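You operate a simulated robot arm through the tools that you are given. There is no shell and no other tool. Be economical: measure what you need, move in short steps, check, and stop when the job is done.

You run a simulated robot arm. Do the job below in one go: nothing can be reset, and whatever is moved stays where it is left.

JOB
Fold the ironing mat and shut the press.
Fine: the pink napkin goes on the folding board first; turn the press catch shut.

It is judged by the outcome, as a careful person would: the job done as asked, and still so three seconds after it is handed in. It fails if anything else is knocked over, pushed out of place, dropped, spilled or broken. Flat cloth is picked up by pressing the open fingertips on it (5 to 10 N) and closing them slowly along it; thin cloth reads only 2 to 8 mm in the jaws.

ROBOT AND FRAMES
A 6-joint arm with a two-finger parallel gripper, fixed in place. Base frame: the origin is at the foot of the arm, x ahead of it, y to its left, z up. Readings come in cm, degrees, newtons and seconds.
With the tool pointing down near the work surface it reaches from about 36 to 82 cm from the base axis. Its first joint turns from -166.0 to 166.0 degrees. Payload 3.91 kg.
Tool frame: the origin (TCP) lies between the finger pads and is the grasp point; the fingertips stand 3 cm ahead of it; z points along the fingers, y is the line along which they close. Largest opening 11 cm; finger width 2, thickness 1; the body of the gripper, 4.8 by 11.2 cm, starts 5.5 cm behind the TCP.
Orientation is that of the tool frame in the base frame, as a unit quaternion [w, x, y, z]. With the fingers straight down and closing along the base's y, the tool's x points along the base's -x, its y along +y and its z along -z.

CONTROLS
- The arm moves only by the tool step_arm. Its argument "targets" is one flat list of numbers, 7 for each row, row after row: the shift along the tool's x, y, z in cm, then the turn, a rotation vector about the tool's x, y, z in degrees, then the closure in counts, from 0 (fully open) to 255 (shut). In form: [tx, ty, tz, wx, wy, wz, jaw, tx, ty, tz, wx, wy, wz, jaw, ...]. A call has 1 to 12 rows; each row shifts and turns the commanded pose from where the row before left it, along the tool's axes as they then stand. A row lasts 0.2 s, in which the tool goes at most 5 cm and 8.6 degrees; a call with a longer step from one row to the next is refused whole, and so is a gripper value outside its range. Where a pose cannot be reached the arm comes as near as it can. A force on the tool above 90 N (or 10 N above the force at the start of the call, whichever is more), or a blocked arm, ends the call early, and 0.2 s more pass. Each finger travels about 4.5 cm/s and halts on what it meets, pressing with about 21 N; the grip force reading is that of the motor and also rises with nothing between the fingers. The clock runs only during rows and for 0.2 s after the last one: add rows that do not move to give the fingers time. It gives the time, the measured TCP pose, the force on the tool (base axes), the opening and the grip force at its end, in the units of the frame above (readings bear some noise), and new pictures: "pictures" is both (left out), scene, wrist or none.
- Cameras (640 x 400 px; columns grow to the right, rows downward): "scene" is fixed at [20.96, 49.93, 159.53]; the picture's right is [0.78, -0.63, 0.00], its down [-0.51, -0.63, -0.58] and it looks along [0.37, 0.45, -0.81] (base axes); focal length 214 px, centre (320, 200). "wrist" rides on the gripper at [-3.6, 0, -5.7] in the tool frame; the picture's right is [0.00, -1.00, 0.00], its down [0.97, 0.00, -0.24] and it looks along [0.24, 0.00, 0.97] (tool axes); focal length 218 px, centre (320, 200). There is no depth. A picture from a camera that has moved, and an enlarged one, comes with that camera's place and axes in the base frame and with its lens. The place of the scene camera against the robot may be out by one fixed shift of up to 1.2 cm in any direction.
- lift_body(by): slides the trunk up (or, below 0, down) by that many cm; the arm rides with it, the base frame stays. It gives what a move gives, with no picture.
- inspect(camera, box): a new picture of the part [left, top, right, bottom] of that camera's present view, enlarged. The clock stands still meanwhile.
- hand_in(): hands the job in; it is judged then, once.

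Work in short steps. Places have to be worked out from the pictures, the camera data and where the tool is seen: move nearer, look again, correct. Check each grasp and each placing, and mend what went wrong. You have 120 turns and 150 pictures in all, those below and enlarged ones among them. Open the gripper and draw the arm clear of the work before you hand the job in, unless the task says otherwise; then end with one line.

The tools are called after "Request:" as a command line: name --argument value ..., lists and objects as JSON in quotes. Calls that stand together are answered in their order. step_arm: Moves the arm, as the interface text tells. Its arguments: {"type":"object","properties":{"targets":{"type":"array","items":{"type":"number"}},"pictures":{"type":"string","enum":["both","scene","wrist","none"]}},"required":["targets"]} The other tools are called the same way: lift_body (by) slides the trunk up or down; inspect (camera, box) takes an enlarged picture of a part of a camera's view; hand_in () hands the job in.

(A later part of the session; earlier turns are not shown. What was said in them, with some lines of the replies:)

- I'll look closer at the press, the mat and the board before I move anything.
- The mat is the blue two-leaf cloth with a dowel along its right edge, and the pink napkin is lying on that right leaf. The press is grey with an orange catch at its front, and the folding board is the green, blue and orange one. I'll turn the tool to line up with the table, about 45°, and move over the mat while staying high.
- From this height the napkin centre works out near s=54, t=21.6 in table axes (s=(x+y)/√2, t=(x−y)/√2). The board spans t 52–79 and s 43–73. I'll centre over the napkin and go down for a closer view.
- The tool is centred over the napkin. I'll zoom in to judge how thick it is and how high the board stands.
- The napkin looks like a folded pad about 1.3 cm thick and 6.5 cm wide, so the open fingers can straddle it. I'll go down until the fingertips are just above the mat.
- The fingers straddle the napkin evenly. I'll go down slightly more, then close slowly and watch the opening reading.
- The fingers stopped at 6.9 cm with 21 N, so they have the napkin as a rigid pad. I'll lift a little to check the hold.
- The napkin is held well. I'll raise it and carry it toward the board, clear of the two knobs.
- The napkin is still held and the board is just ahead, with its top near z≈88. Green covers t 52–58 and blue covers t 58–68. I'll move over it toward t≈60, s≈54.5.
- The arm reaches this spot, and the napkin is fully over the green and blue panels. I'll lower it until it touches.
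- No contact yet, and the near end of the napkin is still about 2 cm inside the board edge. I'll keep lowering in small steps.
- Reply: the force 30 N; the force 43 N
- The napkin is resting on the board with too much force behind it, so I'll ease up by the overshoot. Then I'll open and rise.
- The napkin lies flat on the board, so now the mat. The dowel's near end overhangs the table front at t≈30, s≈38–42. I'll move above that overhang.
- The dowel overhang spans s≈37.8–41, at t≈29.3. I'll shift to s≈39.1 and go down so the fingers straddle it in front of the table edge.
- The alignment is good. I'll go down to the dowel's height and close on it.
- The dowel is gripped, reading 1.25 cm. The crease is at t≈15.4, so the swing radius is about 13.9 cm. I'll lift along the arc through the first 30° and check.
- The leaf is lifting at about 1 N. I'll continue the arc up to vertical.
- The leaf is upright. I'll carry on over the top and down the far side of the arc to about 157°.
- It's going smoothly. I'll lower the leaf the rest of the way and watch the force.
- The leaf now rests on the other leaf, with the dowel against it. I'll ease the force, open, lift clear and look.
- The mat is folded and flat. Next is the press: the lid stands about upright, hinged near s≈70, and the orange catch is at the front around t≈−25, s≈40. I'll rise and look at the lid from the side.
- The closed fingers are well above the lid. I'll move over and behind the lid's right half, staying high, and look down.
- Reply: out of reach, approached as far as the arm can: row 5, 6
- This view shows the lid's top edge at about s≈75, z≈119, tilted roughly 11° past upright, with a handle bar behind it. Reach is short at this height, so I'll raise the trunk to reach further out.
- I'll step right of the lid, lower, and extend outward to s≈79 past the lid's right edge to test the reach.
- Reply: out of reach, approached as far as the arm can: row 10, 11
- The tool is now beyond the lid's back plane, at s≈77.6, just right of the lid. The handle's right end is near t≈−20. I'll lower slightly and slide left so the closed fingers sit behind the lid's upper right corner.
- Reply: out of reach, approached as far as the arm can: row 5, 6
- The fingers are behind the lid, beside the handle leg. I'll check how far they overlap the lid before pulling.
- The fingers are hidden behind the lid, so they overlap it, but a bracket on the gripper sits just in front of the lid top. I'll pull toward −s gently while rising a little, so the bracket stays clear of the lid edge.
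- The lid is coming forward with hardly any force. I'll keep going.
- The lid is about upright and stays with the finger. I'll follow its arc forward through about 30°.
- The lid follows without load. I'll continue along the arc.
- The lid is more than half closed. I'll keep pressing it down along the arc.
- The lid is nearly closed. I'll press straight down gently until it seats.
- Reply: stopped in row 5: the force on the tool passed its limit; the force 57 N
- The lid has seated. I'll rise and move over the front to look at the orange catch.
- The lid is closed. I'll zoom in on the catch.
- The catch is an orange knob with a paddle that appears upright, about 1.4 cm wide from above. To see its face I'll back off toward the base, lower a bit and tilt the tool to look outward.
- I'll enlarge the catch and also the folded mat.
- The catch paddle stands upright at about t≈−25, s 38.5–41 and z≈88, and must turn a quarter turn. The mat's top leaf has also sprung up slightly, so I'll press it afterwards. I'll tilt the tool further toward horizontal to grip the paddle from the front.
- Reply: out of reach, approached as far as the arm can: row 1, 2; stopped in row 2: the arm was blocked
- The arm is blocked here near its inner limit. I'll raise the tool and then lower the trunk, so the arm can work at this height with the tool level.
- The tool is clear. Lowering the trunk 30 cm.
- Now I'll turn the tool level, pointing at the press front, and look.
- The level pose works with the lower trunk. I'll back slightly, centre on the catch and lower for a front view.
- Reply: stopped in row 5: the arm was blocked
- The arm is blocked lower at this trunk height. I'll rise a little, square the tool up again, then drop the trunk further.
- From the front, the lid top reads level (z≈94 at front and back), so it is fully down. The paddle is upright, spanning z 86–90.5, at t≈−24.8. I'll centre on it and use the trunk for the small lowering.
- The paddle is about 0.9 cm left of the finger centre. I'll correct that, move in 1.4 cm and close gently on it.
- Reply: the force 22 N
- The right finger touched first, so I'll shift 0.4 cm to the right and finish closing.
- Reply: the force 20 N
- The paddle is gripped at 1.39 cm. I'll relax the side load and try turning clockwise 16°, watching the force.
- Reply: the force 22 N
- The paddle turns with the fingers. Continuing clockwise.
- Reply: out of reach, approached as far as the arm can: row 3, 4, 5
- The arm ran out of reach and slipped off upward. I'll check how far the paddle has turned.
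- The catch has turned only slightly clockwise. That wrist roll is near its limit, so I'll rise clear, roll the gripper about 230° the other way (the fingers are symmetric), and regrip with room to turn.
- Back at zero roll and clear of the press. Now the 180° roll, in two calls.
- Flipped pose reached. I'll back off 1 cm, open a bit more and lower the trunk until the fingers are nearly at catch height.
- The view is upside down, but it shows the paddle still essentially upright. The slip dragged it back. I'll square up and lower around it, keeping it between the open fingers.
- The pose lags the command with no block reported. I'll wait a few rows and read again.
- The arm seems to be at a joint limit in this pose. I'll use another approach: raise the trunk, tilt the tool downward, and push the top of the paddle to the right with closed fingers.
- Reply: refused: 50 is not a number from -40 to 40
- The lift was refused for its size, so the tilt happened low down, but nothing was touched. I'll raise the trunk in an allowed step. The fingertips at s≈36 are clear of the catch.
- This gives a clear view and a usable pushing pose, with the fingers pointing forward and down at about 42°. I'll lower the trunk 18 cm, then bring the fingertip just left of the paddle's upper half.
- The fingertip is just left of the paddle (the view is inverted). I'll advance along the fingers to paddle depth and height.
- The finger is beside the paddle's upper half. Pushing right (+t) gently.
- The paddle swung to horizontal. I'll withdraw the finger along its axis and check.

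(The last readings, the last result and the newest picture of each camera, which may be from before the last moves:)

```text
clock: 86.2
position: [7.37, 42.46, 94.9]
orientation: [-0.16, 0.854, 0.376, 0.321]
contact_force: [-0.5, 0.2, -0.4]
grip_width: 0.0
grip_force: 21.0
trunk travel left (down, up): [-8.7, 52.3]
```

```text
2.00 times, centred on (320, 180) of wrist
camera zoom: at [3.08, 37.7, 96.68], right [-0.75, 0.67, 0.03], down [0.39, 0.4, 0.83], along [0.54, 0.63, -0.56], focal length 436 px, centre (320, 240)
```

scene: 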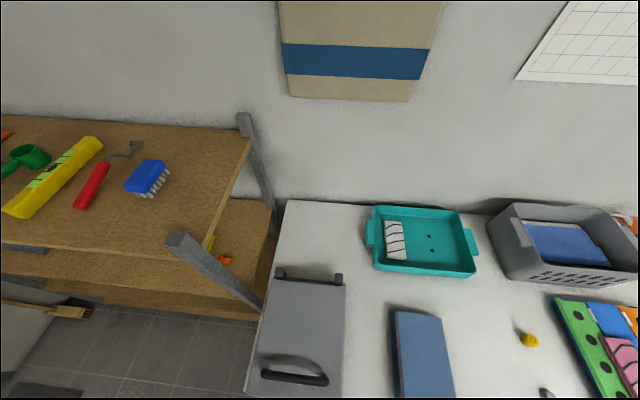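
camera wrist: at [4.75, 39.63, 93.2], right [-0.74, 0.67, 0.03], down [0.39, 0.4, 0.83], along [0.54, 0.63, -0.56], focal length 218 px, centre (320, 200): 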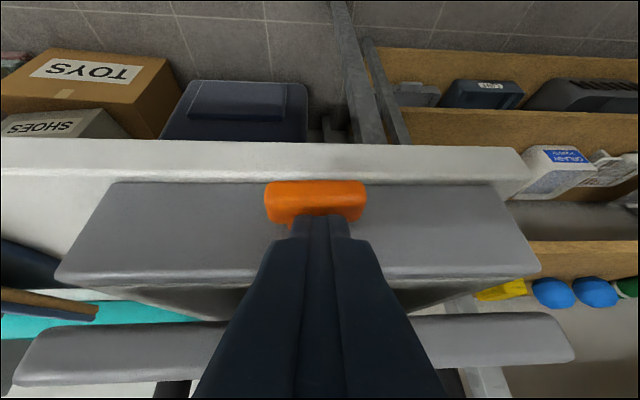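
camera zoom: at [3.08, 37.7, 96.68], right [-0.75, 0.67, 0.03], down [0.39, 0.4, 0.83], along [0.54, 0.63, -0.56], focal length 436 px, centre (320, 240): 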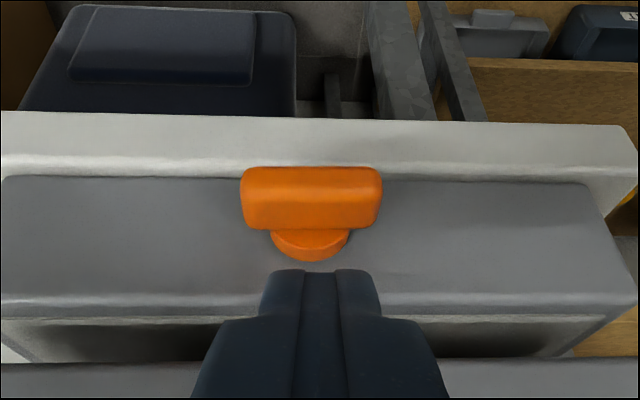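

The catch is now horizontal, so it is turned shut. Next I'll fix the mat, whose top leaf is ajar with the dowel end at about z≈89.7. I'll raise the trunk and bring the tool vertical to press it.

Request:
lift_body --by 30

Request:
step_arm --targets '[0, 0, 0, 0, -8.3, 0, 255, 0, 0, 0, 0, -8.3, 0, 255, 0, 0, 0, 0, -8.3, 0, 255, 0, 0, 0, 0, -8.3, 0, 255, 0, 0, 0, 0, -8.3, 0, 255, 0, 0, 0, 0, 0, 0, 255]' --pictures "both"

```text
clock: 89.2
position: [7.45, 42.43, 125.02]
orientation: [-0.161, 0.854, 0.376, 0.323]
contact_force: [0.4, -0.7, -0.9]
grip_width: 0.0
grip_force: 21.1
trunk travel left (down, up): [-38.7, 22.3]
```

```text
clock: 90.6
position: [7.33, 42.56, 124.99]
orientation: [-0.018, 0.912, 0.409, -0.002]
contact_force: [-0.2, -0.1, 0.5]
grip_width: 0.0
grip_force: 20.9
trunk travel left (down, up): [-38.7, 22.3]
camera wrist: at [5.07, 39.78, 130.72], right [-0.75, 0.67, 0.03], down [0.65, 0.72, 0.25], along [0.14, 0.21, -0.97], focal length 218 px, centre (320, 200)
```

scene: 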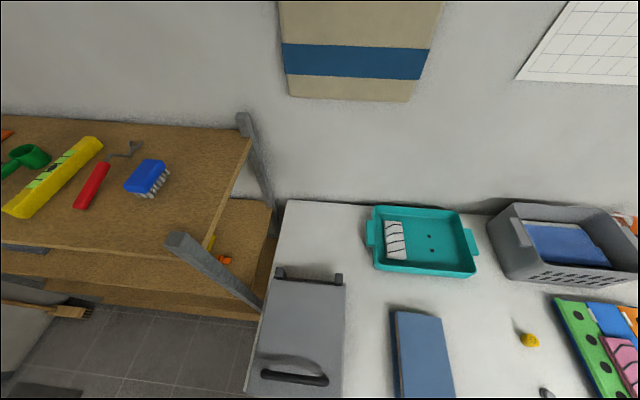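
wrist: 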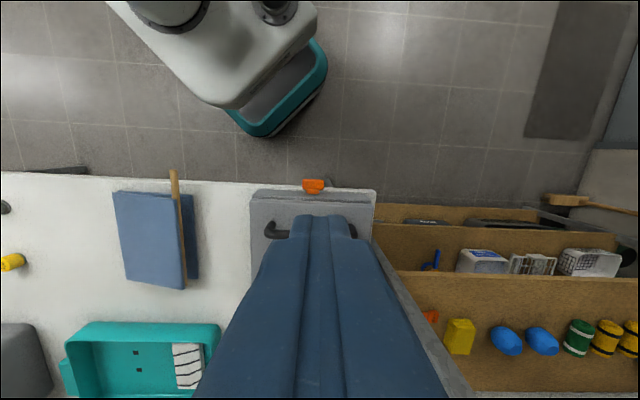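

The leaf visibly stands open over the lower one. I'll move over its dowel edge, around t≈3.5, s≈52, and go down to just above it.

Request:
step_arm --targets '[2.15, 4.2, 0, 0, 0, 0, 255, 2.15, 4.2, 0, 0, 0, 0, 255, 2.15, 4.2, 0, 0, 0, 0, 255, 2.15, 4.2, 0, 0, 0, 0, 255, 2.15, 4.2, 0, 0, 0, 0, 255, 2.15, 4.2, 0, 0, 0, 0, 255, 2.15, 4.1, 0, 0, 0, 0, 255, 0, 0, 4.5, 0, 0, 0, 255, 0, 0, 4.5, 0, 0, 0, 255, 0, 0, 4.5, 0, 0, 0, 255, 0, 0, 4.5, 0, 0, 0, 255, 0, 0, 4.5, 0, 0, 0, 255]' --pictures "wrist"

```text
clock: 93.2
position: [32.21, 40.03, 101.73]
orientation: [-0.016, 0.913, 0.407, -0.001]
contact_force: [-1.0, -1.4, -0.8]
grip_width: 0.01
grip_force: 20.9
out of reach, approached as far as the arm can: row 6, 7, 8
trunk travel left (down, up): [-38.7, 22.3]
camera wrist: at [29.82, 37.32, 107.47], right [-0.74, 0.67, 0.03], down [0.65, 0.71, 0.25], along [0.15, 0.21, -0.97], focal length 218 px, centre (320, 200)
```

wrist: 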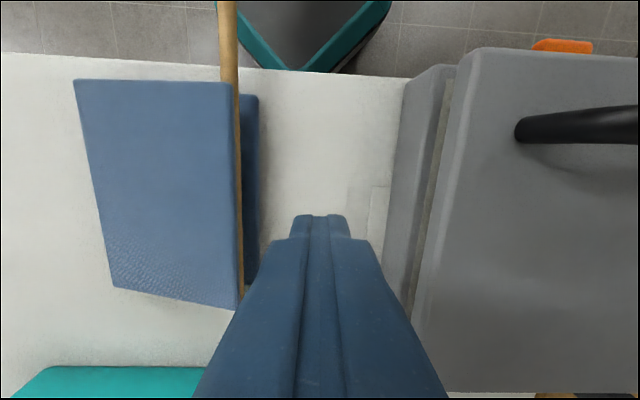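

I'm at t≈−5.5, so 9 cm more to the right brings the fingers over the dowel edge.

Request:
step_arm --targets '[0, 4.5, 0, 0, 0, 0, 255, 0, 4.5, 0, 0, 0, 0, 255, 0, 0, 0, 0, 0, 0, 255]' --pictures "wrist"

```text
clock: 94.0
position: [33.2, 38.4, 101.7]
orientation: [-0.007, 0.918, 0.397, 0.006]
contact_force: [0.3, 0.6, -0.7]
grip_width: 0.01
grip_force: 21.4
out of reach, approached as far as the arm can: row 1, 2
trunk travel left (down, up): [-38.7, 22.3]
camera wrist: at [30.73, 35.72, 107.26], right [-0.73, 0.69, 0.01], down [0.67, 0.7, 0.25], along [0.17, 0.19, -0.97], focal length 218 px, centre (320, 200)
```

wrist: 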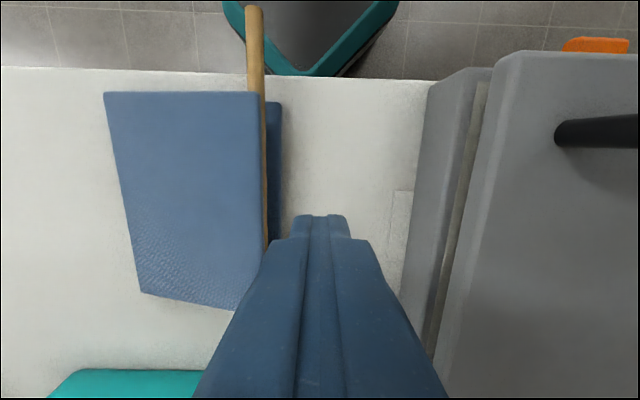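

That's the wrist roll limit again. I'll unroll the tool by 180° to its original orientation here in free space.

Request:
step_arm --targets '[0, 0, -1, 0, 0, 8.2, 255, 0, 0, -1, 0, 0, 8.2, 255, 0, 0, -1, 0, 0, 8.2, 255, 0, 0, 0, 0, 0, 8.2, 255, 0, 0, 0, 0, 0, 8.2, 255, 0, 0, 0, 0, 0, 8.2, 255, 0, 0, 0, 0, 0, 8.2, 255, 0, 0, 0, 0, 0, 8.2, 255, 0, 0, 0, 0, 0, 8.2, 255, 0, 0, 0, 0, 0, 8.2, 255, 0, 0, 0, 0, 0, 8.2, 255]' --pictures "none"

Request:
step_arm --targets '[0, 0, 0, 0, 0, 8.2, 255, 0, 0, 0, 0, 0, 8.2, 255, 0, 0, 0, 0, 0, 8.2, 255, 0, 0, 0, 0, 0, 8.2, 255, 0, 0, 0, 0, 0, 8.2, 255, 0, 0, 0, 0, 0, 8.2, 255, 0, 0, 0, 0, 0, 8.2, 255, 0, 0, 0, 0, 0, 8.2, 255, 0, 0, 0, 0, 0, 8.2, 255, 0, 0, 0, 0, 0, 8.2, 255, 0, 0, 0, 0, 0, 8.0, 255]' --pictures "wrist"

```text
clock: 96.4
position: [33.15, 38.3, 104.51]
orientation: [-0.012, 0.933, -0.359, -0.014]
contact_force: [0.3, 0.7, 0.5]
grip_width: 0.01
grip_force: 21.0
trunk travel left (down, up): [-38.7, 22.3]
```

```text
clock: 98.8
position: [33.15, 38.35, 104.73]
orientation: [-0.002, -0.406, 0.914, 0.019]
contact_force: [-0.8, 0.0, 0.5]
grip_width: 0.03
grip_force: 20.8
trunk travel left (down, up): [-38.7, 22.3]
camera wrist: at [35.65, 40.86, 110.35], right [0.74, -0.67, -0.03], down [-0.65, -0.73, 0.23], along [-0.18, -0.15, -0.97], focal length 218 px, centre (320, 200)
```

wrist: 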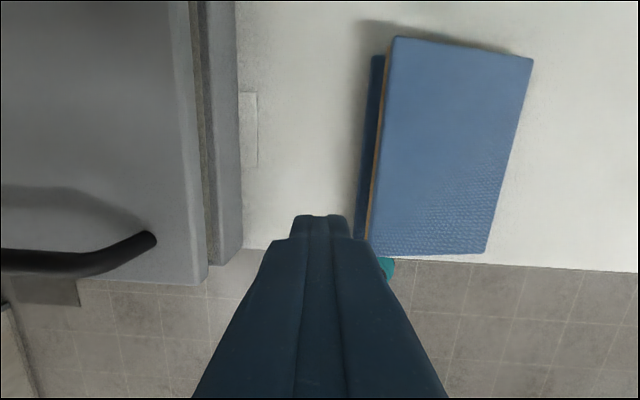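

The tool is back in its original orientation. I'll move over the dowel edge of the leaf and press down slowly.

Request:
step_arm --targets '[-0.7, -3.6, 0, 0, 0, 0, 255, -0.7, -3.6, 0, 0, 0, 0, 255, 0, 0, 4, 0, 0, 0, 255, 0, 0, 4, 0, 0, 0, 255, 0, 0, 1.5, 0, 0, 0, 255, 0, 0, 1, 0, 0, 0, 255, 0, 0, 0.8, 0, 0, 0, 255, 0, 0, 0.6, 0, 0, 0, 255, 0, 0, 0.6, 0, 0, 0, 255, 0, 0, 0.5, 0, 0, 0, 255]' --pictures "wrist"

```text
clock: 101.0
position: [39.13, 34.93, 92.32]
orientation: [0.008, -0.407, 0.913, 0.022]
contact_force: [2.0, -1.8, 84.7]
grip_width: 0.0
grip_force: 21.3
trunk travel left (down, up): [-38.7, 22.3]
camera wrist: at [41.57, 37.41, 98.28], right [0.74, -0.67, -0.03], down [-0.65, -0.73, 0.21], along [-0.16, -0.13, -0.98], focal length 218 px, centre (320, 200)
```

wrist: 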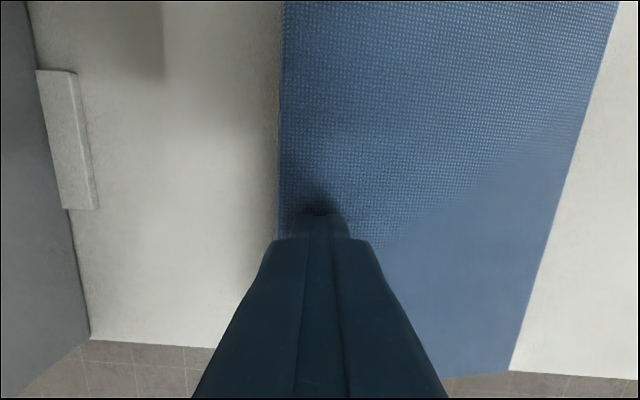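

It was pressed hard, reading about 85 N, and the lower leaf is no longer visible at the edge. I'll lift off and see whether it stays down.

Request:
step_arm --targets '[0, 0, -1.5, 0, 0, 0, 255, 0, 0, -1.5, 0, 0, 0, 255, 0, 0, -4, 0, 0, 0, 255, 0, 0, -4, 0, 0, 0, 255, 0, 0, -4, 0, 0, 0, 255, 0, 0, 0, 0, 0, 0, 255]' --pictures "both"

```text
clock: 102.4
position: [39.55, 34.43, 106.22]
orientation: [-0.002, -0.407, 0.913, 0.019]
contact_force: [-0.1, 0.8, 0.1]
grip_width: 0.02
grip_force: 20.7
trunk travel left (down, up): [-38.7, 22.3]
camera wrist: at [42.01, 36.96, 112.0], right [0.74, -0.67, -0.03], down [-0.65, -0.73, 0.23], along [-0.18, -0.15, -0.97], focal length 218 px, centre (320, 200)
```

scene: 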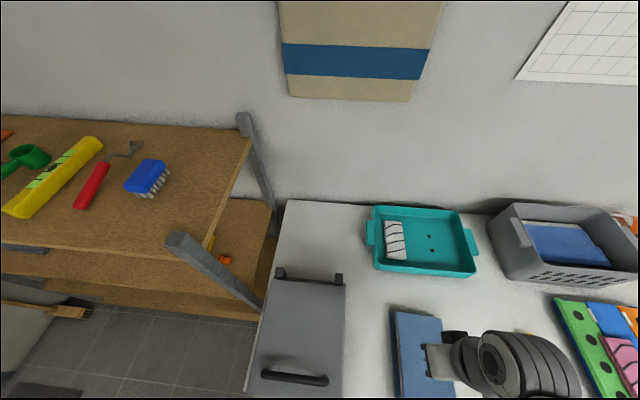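
wrist: 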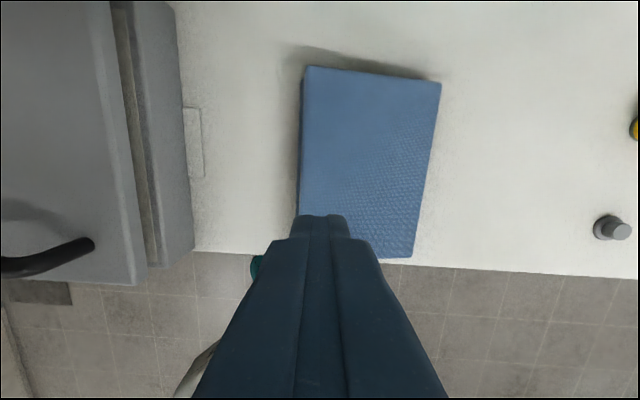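

I'll move to the left to view the mat's open edge obliquely.

Request:
step_arm --targets '[0, 4.3, 0, 0, 0, 0, 255, 0, 4.3, 0, 0, 0, 0, 255, 0, 4.3, 0, 0, 0, 0, 255, 0, 0, 4, 0, 0, 0, 255, 0, 0, 0, 0, 0, 0, 255]' --pictures "none"

Request:
inspect --camera "wrist" --box '[320, 0, 640, 300]'

```text
clock: 103.6
position: [29.71, 43.13, 102.74]
orientation: [-0.002, -0.407, 0.913, 0.018]
contact_force: [1.1, -1.1, -0.3]
grip_width: 0.0
grip_force: 20.7
trunk travel left (down, up): [-38.7, 22.3]
```

```text
1.33 times, centred on (480, 150) of wrist
camera zoom: at [32.17, 45.7, 108.47], right [0.74, -0.67, -0.03], down [-0.65, -0.73, 0.23], along [-0.18, -0.15, -0.97], focal length 291 px, centre (107, 267)
```

zoom: 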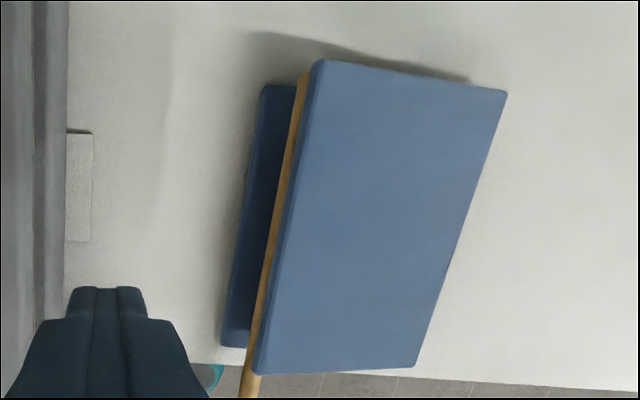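

The mat's top leaf was rigid under 85 N at the same height it rests now, so it's fully folded, lying on its own dowel. I'll open the gripper, draw the arm clear and check everything.

Request:
step_arm --targets '[0, 0, -4.5, 0, 0, 0, 200, 0, 0, -4.5, 0, 0, 0, 120, 0, 0, -4.5, 0, 0, 0, 60, 0, 0, -4.5, 0, 0, 0, 0, 0, 0, -4.5, 0, 0, 0, 0, 0, 0, -4.5, 0, 0, 0, 0, 3, -3, 0, 0, 0, 0, 0, 3, -3, 0, 0, 0, 0, 0, 3, -3, 0, 0, 0, 0, 0, 0, 0, 0, 0, 0, 0, 0]'

Request:
inspect --camera "wrist" --box '[60, 0, 420, 240]'

Request:
inspect --camera "scene" --box '[230, 190, 640, 400]'

```text
clock: 105.8
position: [30.99, 29.21, 129.49]
orientation: [-0.002, -0.406, 0.913, 0.019]
contact_force: [-1.1, -0.3, 0.3]
grip_width: 11.01
grip_force: 0.1
trunk travel left (down, up): [-38.7, 22.3]
camera wrist: at [33.55, 31.9, 135.24], right [0.74, -0.67, -0.03], down [-0.65, -0.73, 0.23], along [-0.18, -0.15, -0.97], focal length 218 px, centre (320, 200)
```

scene: 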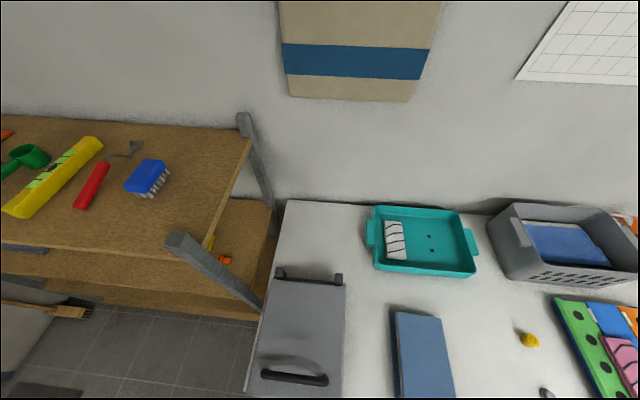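
wrist: 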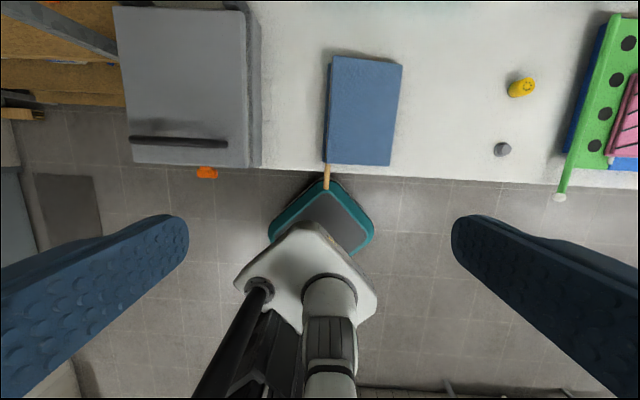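

```text
1.67 times, centred on (240, 120) of wrist
camera zoom: at [33.55, 31.9, 135.24], right [0.74, -0.67, -0.03], down [-0.65, -0.73, 0.23], along [-0.18, -0.15, -0.97], focal length 364 px, centre (453, 333)
```

zoom: 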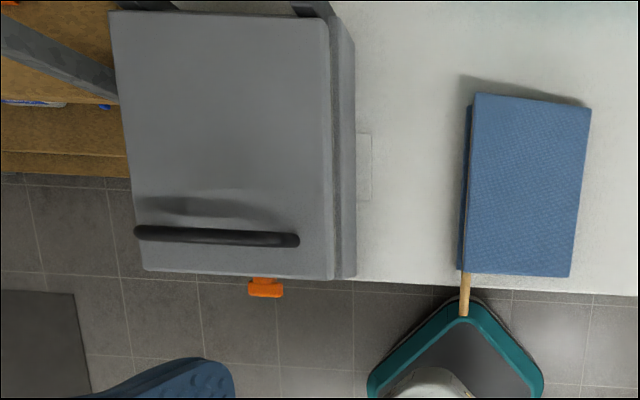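

```text
1.56 times, centred on (435, 295) of scene
camera zoom: at [20.96, 49.93, 159.53], right [0.78, -0.63, 0.0], down [-0.51, -0.63, -0.58], along [0.37, 0.45, -0.81], focal length 335 px, centre (140, 52)
```

zoom: 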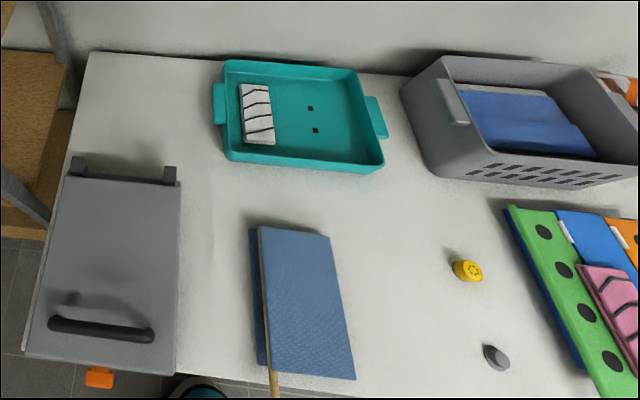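

All three parts hold: the napkin is on the board, the mat is folded, and the press lid is down with its catch turned. Nothing else has moved and the arm is clear, so I'm handing in.

Request:
hand_in

```text
The job is handed in.
```

I put the pink napkin on the folding board first, then folded the ironing mat, closed the press lid and turned its catch a quarter turn to shut; the mat's top leaf sits slightly raised on its own dowel and the arm is clear.
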